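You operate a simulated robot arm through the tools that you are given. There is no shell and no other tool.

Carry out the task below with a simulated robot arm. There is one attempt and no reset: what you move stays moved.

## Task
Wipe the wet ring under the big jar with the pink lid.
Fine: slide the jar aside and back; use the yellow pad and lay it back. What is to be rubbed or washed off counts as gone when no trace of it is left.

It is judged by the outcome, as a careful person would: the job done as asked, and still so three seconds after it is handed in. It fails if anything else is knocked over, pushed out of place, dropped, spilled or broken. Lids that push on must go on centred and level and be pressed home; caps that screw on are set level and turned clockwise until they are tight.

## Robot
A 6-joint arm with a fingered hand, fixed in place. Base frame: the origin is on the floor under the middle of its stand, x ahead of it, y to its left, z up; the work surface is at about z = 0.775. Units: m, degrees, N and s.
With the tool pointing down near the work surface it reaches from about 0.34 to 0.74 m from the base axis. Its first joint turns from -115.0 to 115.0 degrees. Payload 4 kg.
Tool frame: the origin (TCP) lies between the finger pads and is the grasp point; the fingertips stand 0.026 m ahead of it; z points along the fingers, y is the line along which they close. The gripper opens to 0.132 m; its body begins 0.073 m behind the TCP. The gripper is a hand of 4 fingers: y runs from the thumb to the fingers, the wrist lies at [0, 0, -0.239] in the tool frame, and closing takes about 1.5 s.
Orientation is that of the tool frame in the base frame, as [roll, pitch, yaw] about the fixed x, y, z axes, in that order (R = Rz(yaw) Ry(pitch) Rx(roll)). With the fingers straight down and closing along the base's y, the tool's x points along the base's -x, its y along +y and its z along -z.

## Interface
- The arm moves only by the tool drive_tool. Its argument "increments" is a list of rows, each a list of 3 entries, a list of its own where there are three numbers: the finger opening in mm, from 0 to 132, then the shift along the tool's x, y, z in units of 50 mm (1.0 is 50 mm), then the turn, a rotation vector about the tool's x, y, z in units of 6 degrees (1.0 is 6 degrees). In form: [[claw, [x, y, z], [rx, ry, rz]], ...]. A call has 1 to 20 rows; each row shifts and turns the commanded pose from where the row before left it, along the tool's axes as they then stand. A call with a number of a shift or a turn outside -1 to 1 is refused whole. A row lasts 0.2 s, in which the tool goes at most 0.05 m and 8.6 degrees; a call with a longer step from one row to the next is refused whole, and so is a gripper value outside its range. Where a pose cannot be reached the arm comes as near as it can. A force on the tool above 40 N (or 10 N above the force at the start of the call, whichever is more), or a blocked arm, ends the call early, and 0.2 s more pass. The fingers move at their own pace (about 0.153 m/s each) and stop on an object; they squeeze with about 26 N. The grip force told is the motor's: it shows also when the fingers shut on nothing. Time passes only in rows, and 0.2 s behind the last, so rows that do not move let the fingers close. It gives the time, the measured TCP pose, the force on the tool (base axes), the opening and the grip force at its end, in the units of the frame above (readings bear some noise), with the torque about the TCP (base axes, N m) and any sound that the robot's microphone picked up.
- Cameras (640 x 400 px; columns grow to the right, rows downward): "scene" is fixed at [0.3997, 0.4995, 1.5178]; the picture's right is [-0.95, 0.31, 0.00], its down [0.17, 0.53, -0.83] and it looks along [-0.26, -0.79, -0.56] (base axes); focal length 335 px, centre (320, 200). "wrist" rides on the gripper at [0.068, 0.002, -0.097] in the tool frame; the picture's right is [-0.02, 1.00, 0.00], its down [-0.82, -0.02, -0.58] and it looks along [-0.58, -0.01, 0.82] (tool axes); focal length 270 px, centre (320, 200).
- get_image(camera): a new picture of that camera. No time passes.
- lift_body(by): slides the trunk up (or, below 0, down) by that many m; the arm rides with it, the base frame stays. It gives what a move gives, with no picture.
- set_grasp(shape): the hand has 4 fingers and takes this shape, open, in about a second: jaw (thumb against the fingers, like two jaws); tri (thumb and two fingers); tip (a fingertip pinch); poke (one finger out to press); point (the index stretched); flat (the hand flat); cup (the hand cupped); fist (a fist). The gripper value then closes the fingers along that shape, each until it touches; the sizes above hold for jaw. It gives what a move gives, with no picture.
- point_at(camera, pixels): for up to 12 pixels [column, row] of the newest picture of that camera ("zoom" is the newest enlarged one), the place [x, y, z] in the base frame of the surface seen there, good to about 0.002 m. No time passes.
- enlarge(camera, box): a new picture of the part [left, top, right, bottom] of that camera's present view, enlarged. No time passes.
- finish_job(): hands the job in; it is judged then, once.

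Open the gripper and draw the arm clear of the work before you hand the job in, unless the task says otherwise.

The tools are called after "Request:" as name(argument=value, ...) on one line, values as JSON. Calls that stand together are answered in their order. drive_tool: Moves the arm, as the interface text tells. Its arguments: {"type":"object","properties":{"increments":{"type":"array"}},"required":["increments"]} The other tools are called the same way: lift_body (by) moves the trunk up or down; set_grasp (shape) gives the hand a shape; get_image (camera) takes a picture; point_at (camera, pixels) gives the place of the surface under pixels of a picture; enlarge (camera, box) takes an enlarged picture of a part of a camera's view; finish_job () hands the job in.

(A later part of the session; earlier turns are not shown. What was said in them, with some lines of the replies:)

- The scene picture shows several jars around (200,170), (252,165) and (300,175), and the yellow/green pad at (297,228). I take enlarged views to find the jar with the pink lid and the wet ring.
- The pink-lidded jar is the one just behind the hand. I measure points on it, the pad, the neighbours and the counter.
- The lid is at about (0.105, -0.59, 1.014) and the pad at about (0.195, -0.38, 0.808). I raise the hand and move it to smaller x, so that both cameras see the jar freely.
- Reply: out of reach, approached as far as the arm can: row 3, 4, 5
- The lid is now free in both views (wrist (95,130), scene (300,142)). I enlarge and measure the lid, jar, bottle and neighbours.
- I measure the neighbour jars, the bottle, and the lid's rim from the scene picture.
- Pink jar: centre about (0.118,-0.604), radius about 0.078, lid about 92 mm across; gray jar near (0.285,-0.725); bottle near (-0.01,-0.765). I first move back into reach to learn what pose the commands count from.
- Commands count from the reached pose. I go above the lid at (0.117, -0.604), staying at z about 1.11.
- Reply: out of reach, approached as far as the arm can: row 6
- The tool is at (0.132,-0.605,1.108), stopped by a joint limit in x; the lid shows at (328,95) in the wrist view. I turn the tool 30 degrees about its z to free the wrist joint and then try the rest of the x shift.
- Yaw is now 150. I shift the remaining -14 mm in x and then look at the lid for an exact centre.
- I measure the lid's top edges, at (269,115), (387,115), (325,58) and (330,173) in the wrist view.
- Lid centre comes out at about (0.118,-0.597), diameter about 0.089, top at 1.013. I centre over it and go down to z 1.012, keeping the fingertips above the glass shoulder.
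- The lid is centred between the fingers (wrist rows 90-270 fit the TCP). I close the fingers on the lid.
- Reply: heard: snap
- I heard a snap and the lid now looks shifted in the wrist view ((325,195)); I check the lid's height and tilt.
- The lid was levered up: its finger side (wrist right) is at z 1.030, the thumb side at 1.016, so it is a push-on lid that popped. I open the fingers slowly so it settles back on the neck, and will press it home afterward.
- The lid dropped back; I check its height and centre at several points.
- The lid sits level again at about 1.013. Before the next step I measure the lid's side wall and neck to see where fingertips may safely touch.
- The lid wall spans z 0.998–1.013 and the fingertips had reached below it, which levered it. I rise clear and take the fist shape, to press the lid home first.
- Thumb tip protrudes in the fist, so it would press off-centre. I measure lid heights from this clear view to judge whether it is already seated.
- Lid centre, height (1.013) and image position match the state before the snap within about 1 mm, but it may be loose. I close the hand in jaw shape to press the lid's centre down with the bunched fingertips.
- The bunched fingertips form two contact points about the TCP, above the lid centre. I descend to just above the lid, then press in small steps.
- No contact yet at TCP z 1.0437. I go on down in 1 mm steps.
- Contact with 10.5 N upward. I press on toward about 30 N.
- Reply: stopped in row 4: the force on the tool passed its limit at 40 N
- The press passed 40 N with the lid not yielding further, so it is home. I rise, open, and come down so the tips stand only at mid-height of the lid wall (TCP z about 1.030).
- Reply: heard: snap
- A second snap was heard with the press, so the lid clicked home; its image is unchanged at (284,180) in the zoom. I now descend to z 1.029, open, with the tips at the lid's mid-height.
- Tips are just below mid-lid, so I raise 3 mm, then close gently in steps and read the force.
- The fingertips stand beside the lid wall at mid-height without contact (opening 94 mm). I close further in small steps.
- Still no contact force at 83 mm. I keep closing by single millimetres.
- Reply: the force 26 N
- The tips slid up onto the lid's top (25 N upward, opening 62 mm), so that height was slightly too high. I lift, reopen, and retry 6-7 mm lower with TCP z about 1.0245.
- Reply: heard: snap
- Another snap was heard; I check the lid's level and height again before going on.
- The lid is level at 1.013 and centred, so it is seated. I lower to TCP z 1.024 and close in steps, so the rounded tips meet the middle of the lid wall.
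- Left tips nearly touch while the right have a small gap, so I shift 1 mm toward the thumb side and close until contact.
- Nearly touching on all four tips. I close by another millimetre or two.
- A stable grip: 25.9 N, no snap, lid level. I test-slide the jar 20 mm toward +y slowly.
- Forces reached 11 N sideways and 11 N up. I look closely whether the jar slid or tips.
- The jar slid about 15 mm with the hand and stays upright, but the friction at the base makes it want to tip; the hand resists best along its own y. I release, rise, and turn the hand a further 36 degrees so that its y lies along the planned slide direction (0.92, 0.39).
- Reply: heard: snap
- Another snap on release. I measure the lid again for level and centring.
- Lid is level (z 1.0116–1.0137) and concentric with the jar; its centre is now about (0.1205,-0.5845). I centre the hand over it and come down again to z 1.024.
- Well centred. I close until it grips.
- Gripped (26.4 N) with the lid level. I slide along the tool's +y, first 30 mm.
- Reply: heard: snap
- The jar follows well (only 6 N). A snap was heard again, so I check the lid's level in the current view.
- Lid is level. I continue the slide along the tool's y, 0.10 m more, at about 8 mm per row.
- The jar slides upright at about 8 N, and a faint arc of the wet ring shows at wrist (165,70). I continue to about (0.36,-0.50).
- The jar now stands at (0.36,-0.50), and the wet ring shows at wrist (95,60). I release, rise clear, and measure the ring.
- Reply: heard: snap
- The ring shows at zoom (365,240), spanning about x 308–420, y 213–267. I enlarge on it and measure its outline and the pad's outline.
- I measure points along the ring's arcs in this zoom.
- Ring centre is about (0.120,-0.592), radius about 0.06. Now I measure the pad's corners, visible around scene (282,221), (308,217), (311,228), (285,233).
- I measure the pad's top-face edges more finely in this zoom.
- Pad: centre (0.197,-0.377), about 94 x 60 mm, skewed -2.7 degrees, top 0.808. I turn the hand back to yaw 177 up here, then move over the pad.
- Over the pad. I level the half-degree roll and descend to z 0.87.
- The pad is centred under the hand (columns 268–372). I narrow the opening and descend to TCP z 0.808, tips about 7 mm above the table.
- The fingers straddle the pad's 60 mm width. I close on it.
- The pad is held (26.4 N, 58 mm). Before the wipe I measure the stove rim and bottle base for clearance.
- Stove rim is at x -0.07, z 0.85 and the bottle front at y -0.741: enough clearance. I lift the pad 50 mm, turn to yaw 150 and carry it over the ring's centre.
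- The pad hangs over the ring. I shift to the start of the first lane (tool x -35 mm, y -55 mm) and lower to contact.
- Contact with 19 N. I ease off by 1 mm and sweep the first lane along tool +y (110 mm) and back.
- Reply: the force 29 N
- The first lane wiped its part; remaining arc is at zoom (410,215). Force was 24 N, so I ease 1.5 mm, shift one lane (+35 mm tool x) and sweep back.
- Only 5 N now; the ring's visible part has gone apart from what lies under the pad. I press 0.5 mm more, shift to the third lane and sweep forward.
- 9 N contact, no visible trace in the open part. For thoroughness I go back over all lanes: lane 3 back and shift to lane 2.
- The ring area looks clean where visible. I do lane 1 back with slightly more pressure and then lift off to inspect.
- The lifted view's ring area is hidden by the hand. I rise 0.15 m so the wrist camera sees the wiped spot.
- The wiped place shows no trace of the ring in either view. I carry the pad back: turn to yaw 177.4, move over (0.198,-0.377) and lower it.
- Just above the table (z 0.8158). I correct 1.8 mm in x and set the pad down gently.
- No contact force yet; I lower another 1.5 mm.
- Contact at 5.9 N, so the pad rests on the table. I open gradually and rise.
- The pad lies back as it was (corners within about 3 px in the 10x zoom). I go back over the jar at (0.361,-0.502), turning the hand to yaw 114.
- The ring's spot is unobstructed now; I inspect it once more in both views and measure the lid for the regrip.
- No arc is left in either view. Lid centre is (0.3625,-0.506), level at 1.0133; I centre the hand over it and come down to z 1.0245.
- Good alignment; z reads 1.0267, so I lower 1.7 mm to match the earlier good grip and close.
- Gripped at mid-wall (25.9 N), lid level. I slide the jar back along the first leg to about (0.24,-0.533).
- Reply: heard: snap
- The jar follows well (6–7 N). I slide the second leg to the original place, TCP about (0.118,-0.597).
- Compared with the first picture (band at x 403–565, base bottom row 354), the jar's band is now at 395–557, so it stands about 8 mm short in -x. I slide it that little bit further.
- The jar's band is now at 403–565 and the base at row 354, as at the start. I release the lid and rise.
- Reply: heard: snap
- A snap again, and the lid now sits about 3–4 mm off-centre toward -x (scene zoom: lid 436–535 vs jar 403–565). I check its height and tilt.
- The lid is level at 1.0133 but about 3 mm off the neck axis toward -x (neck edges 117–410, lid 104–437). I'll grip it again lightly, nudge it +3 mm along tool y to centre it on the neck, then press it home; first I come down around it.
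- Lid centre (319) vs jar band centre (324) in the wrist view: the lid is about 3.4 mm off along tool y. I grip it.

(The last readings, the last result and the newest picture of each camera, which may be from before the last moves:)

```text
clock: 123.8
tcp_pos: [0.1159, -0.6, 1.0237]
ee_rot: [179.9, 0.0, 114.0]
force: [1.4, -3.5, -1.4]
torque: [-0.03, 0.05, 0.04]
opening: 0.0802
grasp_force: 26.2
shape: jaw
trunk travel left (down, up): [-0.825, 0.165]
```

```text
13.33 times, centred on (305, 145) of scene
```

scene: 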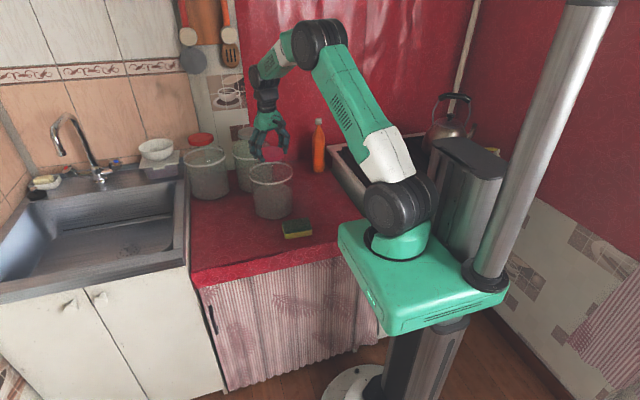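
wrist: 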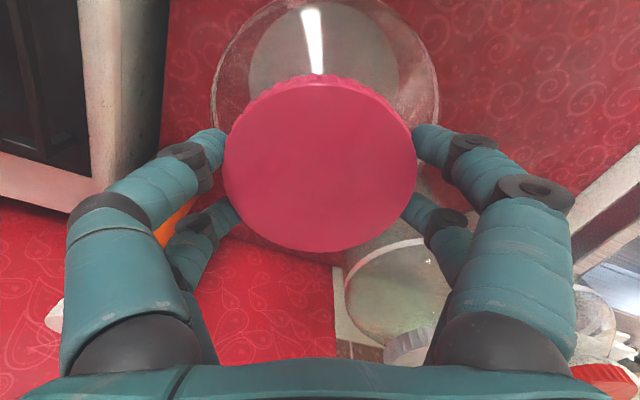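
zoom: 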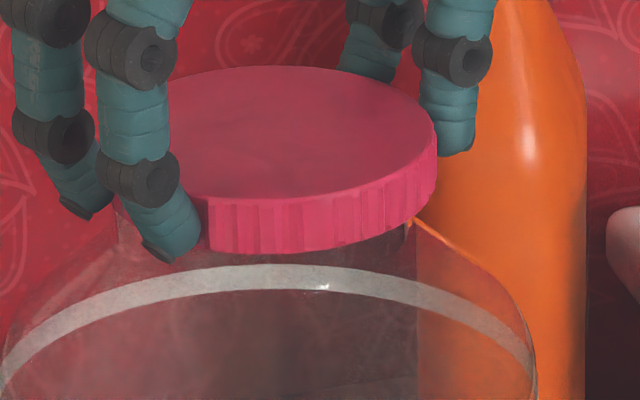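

Gripped, jar unmoved. I nudge +3.4 mm along tool y.

Request:
drive_tool(increments=[[76, [0, 0.017, 0], [0, 0, 0]], [76, [0, 0.017, 0], [0, 0, 0]], [76, [0, 0.017, 0], [0, 0, 0]], [76, [0, 0.017, 0], [0, 0, 0]], [76, [0, 0, 0], [0, 0, 0]]])

Request:
get_image(camera="wrist")

Request:
enlarge(camera="scene", box=[285, 130, 325, 160])

```text
clock: 125.0
tcp_pos: [0.1199, -0.5987, 1.023]
ee_rot: [179.9, 0.0, 113.9]
force: [0.0, 0.0, -0.4]
torque: [0.06, 0.04, 0.02]
opening: 0.0803
grasp_force: 25.5
shape: jaw
trunk travel left (down, up): [-0.825, 0.165]
heard: snap
```

```text
taken
```

wrist: 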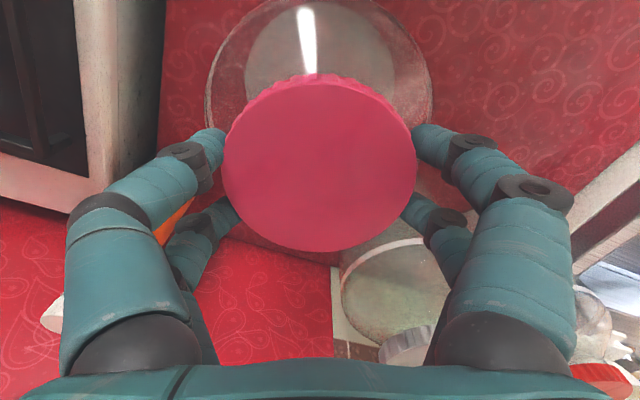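

```text
13.33 times, centred on (305, 145) of scene
```

zoom: 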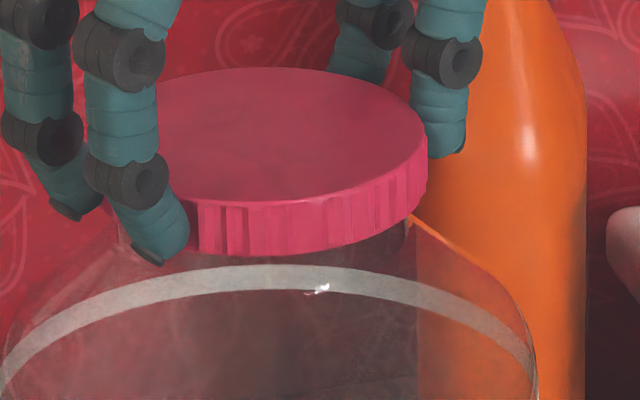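

The lid moved onto the neck's axis (wrist: lid 222–416, band 205–433, both centred at 319; scene lid right edge 428 as originally), with no load on the jar. I release and rise.

Request:
drive_tool(increments=[[84, [0, 0, 0], [0, 0, 0]], [90, [0, 0, 0], [0, 0, 0]], [100, [0, 0, 0], [0, 0, 0]], [115, [0, 0, 0], [0, 0, 0]], [125, [0, 0, 0], [0, 0, 0]], [125, [0, 0, -0.4], [0, 0, 0]], [125, [0, 0, -0.7], [0, 0, 0]], [125, [0, 0, -0.7], [0, 0, 0]], [125, [0, 0, -0.4], [0, 0, 0]], [125, [0, 0, 0], [0, 0, 0]]])

Request:
get_image(camera="wrist")

Request:
enlarge(camera="scene", box=[285, 130, 325, 160])

Request:
enlarge(camera="wrist", box=[220, 0, 420, 200])

```text
clock: 127.2
tcp_pos: [0.1185, -0.5993, 1.134]
ee_rot: [179.9, 0.0, 113.8]
force: [-0.8, 0.4, -0.8]
torque: [0.01, -0.04, 0.01]
opening: 0.125
grasp_force: 0.0
shape: jaw
trunk travel left (down, up): [-0.825, 0.165]
heard: snap
```

```text
taken
```

wrist: 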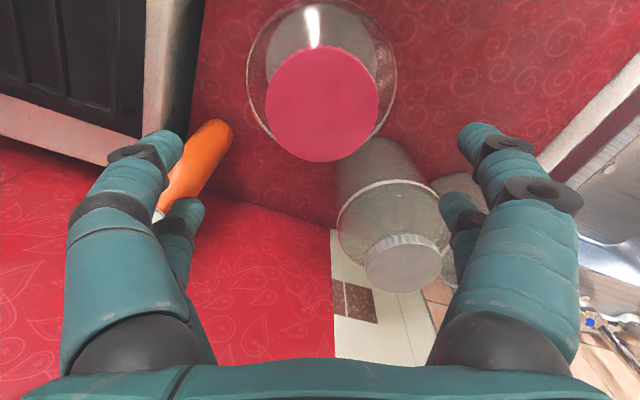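

```text
13.33 times, centred on (305, 145) of scene
```

zoom: 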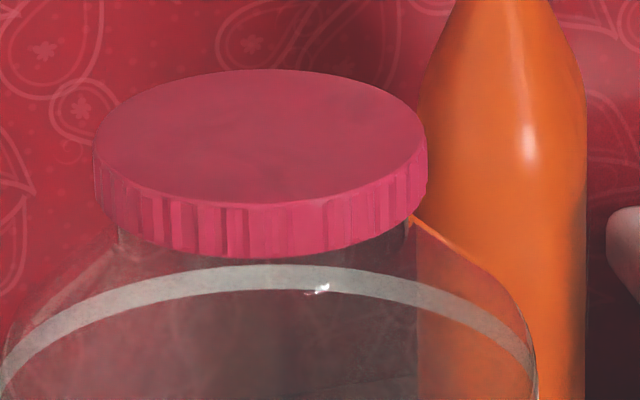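

```text
2.00 times, centred on (320, 100) of wrist
```

zoom: 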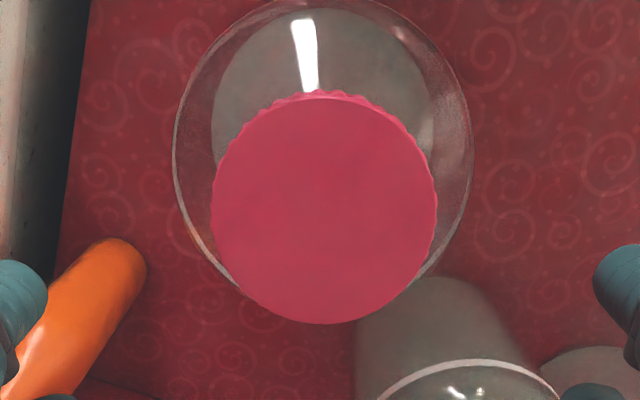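

The lid is centred (scene 93–428 against neck 118–408; wrist lid and band both centred at 324). Now I close the hand and press the lid home at its centre.

Request:
drive_tool(increments=[[90, [0.014, 0.04, 0], [0, 0, 0]], [50, [0, 0, 0], [0, 0, 0]], [10, [0, 0, 0], [0, 0, 0]], [0, [0, 0, 0], [0, 0, 0]], [0, [0, 0, 0], [0, 0, 0]], [0, [0, 0, 0], [0, 0, 0]], [0, [0, 0, 0.5], [0, 0, 0]], [0, [0, 0, 0.5], [0, 0, 0]], [0, [0, 0, 0.4], [0, 0, 0]], [0, [0, 0, 0.25], [0, 0, 0]], [0, [0, 0, 0.15], [0, 0, 0]], [0, [0, 0, 0], [0, 0, 0]]])

Request:
get_image(camera="wrist")

Request:
enlarge(camera="scene", box=[270, 110, 340, 160])

```text
clock: 129.8
tcp_pos: [0.1217, -0.5972, 1.0421]
ee_rot: [179.9, -0.1, 113.9]
force: [0.2, 0.4, 0.4]
torque: [-0.01, -0.01, 0.01]
opening: 0.0
grasp_force: 26.1
shape: jaw
trunk travel left (down, up): [-0.825, 0.165]
```

```text
taken
```

wrist: 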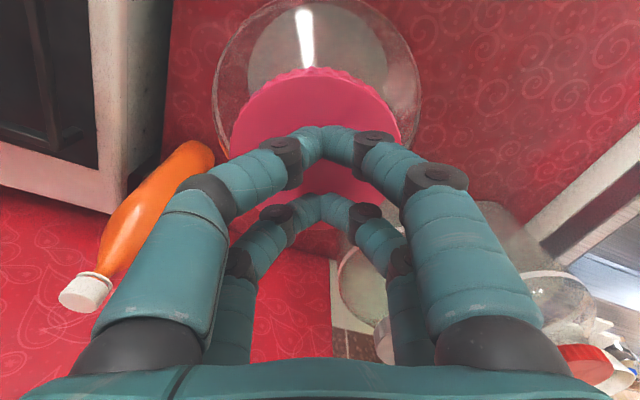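

```text
8.00 times, centred on (305, 135) of scene
```

zoom: 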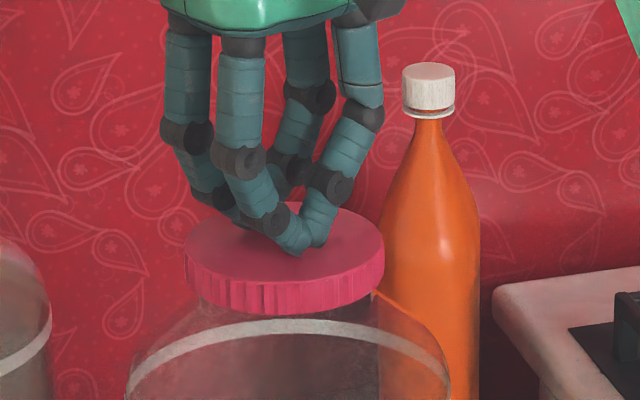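

The bunched tips hang just above the lid's centre. I press down in small steps.

Request:
drive_tool(increments=[[0, [0, 0, 0.03], [0, 0, 0]], [0, [0, 0, 0.03], [0, 0, 0]], [0, [0, 0, 0.03], [0, 0, 0]], [0, [0, 0, 0.03], [0, 0, 0]], [0, [0, 0, 0], [0, 0, 0]]])

```text
clock: 131.1
tcp_pos: [0.1198, -0.5968, 1.0413]
ee_rot: [-179.9, 0.4, 113.9]
force: [1.0, -4.5, 28.7]
torque: [0.28, 0.18, 0.02]
opening: 0.0
grasp_force: 25.8
shape: jaw
trunk travel left (down, up): [-0.825, 0.165]
```

28.7 N down. One more millimetre to make sure it is home, then I ease off.

Request:
drive_tool(increments=[[0, [0, 0, 0.016], [0, 0, 0]], [0, [0, 0, 0], [0, 0, 0]], [0, [0, 0, 0], [0, 0, 0]]])

```text
clock: 131.8
tcp_pos: [0.1199, -0.5964, 1.0397]
ee_rot: [-179.9, 0.6, 113.9]
force: [1.7, -7.7, 38.8]
torque: [0.31, 0.22, 0.02]
opening: 0.0
grasp_force: 26.3
shape: jaw
trunk travel left (down, up): [-0.825, 0.165]
```

38.8 N held without movement of the lid. I lift straight off and rise.

Request:
drive_tool(increments=[[0, [0, 0, -0.05], [0, 0, 0]], [0, [0, 0, -0.1], [0, 0, 0]], [0, [0, 0, -0.3], [0, 0, 0]], [0, [0, 0, -0.6], [0, 0, 0]], [0, [0, 0, -0.7], [0, 0, 0]], [0, [0, 0, 0], [0, 0, 0]], [60, [0, 0, 0], [0, 0, 0]], [125, [0, 0, 0], [0, 0, 0]], [125, [0, 0, 0], [0, 0, 0]]])

Request:
get_image(camera="wrist")

Request:
enlarge(camera="scene", box=[285, 130, 325, 160])

Request:
enlarge(camera="scene", box=[180, 115, 340, 215])

```text
clock: 133.8
tcp_pos: [0.1202, -0.5975, 1.1238]
ee_rot: [180.0, -0.1, 113.9]
force: [-0.2, 0.3, -0.6]
torque: [0.02, -0.04, -0.01]
opening: 0.1248
grasp_force: 0.0
shape: jaw
trunk travel left (down, up): [-0.825, 0.165]
```

```text
taken
```

wrist: 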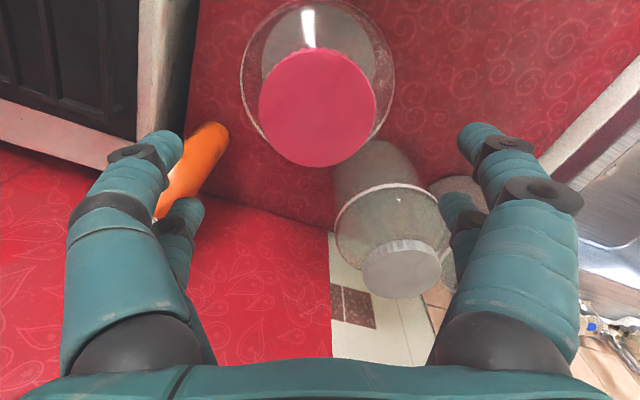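

```text
13.33 times, centred on (305, 145) of scene
```

zoom: 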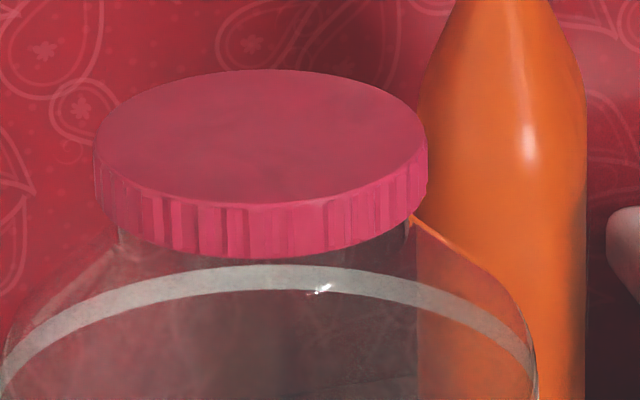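

```text
4.00 times, centred on (260, 165) of scene
```

zoom: 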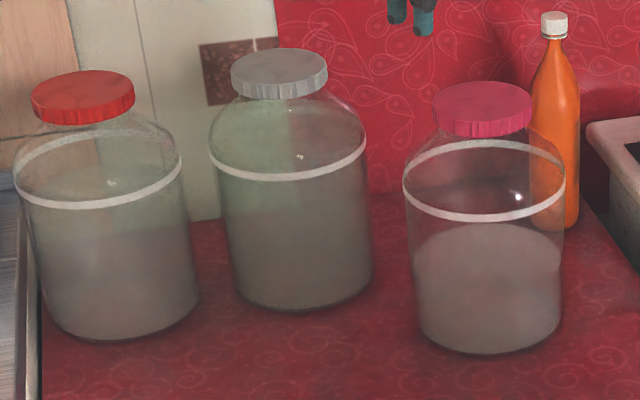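

The picture matches the first one (lid 433–531, jar 403–565). I verify the lid's level once more by points.

Request:
point_at(camera="wrist", pixels=[[264, 108], [371, 108], [316, 55], [320, 160], [280, 72], [352, 72], [280, 140], [358, 142], [318, 108], [295, 90], [340, 90], [318, 135]])

Request:
enlarge(camera="wrist", box=[220, 0, 420, 200])

```text
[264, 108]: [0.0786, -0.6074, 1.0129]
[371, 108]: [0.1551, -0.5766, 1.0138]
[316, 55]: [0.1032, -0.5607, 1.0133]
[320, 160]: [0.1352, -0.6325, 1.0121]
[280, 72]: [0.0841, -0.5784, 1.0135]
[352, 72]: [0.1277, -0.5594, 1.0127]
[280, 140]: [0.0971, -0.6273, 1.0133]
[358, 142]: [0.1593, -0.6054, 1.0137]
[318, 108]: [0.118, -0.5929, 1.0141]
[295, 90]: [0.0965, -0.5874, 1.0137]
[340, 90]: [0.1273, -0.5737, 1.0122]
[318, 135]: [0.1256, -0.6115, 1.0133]
```

```text
2.00 times, centred on (320, 100) of wrist
```

zoom: 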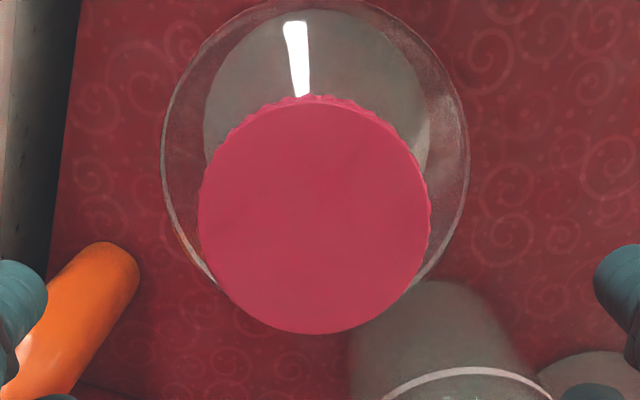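

Lid level (1.0121–1.0141) and centred. I draw the arm up and away from the jar, then inspect the whole counter.

Request:
drive_tool(increments=[[125, [0, 0, -0.6], [0, 0, 0]], [125, [0, 0, -0.4], [0, 0, 0]], [125, [0.55, 0.54, 0], [0, 0, 0]], [125, [0.55, 0.54, 0], [0, 0, 0]], [125, [0.55, 0.54, 0], [0, 0, 0]], [125, [0.55, 0.54, 0], [0, 0, 0]], [125, [0.55, 0.54, 0], [0, 0, 0]], [125, [0.55, 0.54, 0], [0, 0, 0]], [125, [0, 0, 0], [0, 0, 0]]])

Request:
get_image(camera="scene")

Request:
enlarge(camera="scene", box=[180, 160, 340, 270])

Request:
get_image(camera="wrist")

```text
clock: 135.8
tcp_pos: [0.2037, -0.3786, 1.1731]
ee_rot: [179.9, 0.0, 114.0]
force: [0.2, 0.0, 0.4]
torque: [0.02, 0.02, -0.01]
opening: 0.1249
grasp_force: 0.1
shape: jaw
trunk travel left (down, up): [-0.825, 0.165]
```

```text
taken
```

scene: 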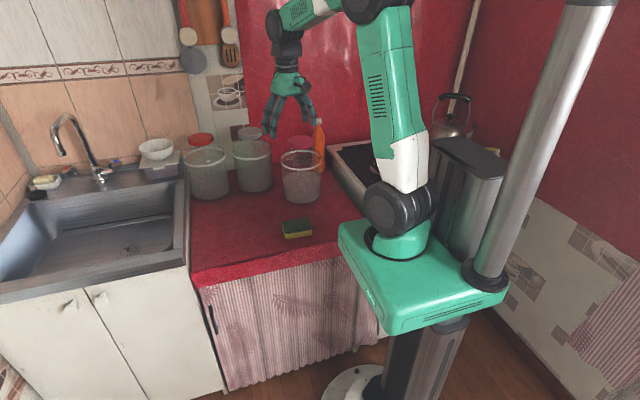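

```text
3.64 times, centred on (260, 215) of scene
```

zoom: 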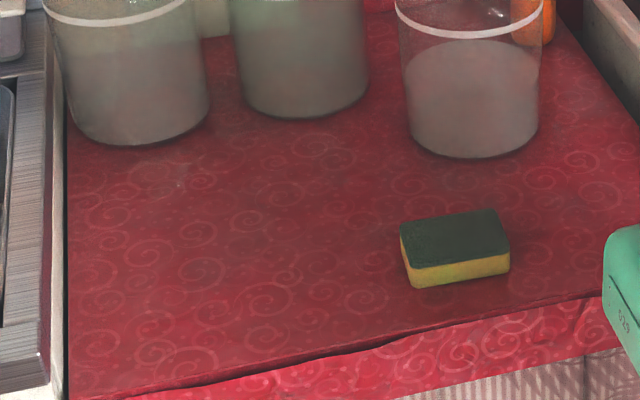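

```text
taken
```

wrist: 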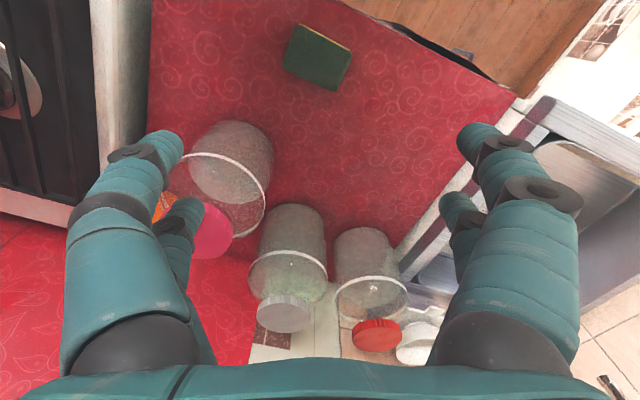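

The counter looks tidy and the pad and jars are in place. I zoom on the small pale mark near scene (221,214) and the jar's temporary place to be sure no trace was left.

Request:
enlarge(camera="scene", box=[200, 190, 280, 240])

Request:
enlarge(camera="wrist", box=[220, 60, 480, 240])

Request:
enlarge(camera="scene", box=[275, 180, 335, 245])

```text
8.00 times, centred on (240, 215) of scene
```

zoom: 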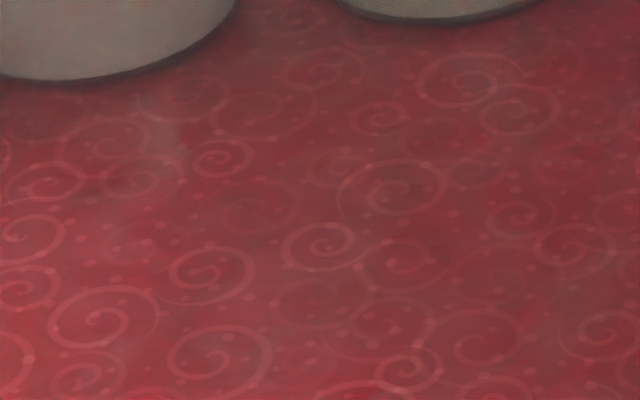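

```text
2.22 times, centred on (350, 150) of wrist
```

zoom: 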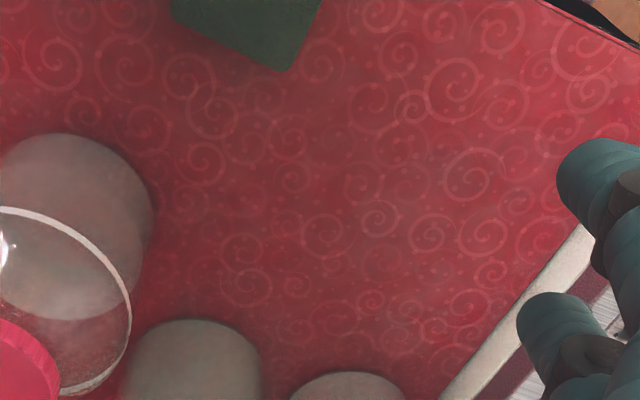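

```text
6.15 times, centred on (305, 212) of scene
```

zoom: 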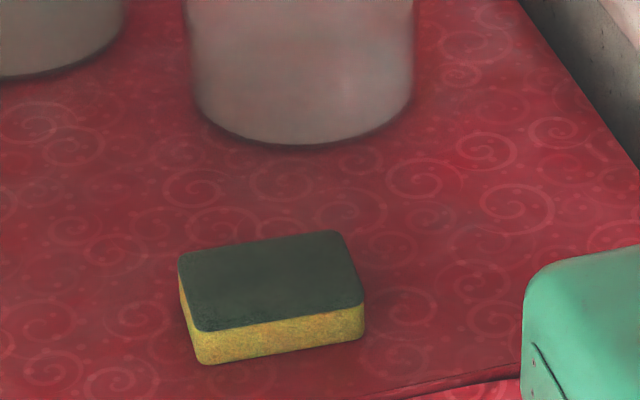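

The ring is wiped, the pad is back in place, and the jar stands in its place with the lid centred, level and pressed home. The other jars and the bottle are untouched, and the hand is open and clear, so I hand the job in.

Request:
finish_job()

```text
The job is handed in.
```

I wiped the wet ring under the big jar with the pink lid. No trace of it showed in either camera view before I put the jar back. The job is handed in, but no verdict has come back.

- **Jar:** I slid it aside by its lid and then back. In the scene picture it lines up with where it stood at the start.
- **Lid:** My first grip popped one side of the push-on lid up, and sliding the jar later shifted it a few millimetres off centre. I nudged it back to centre and pressed it down with about 39 N. It then measured level and centred, at its original height. I heard clicks whenever I gripped or released it, but none during that last press.
- **Pad:** I used the yellow pad and laid it back within about a millimetre of where it was.
- **Everything else:** The other jars and the bottle were not touched, and the hand is open and clear of the counter.
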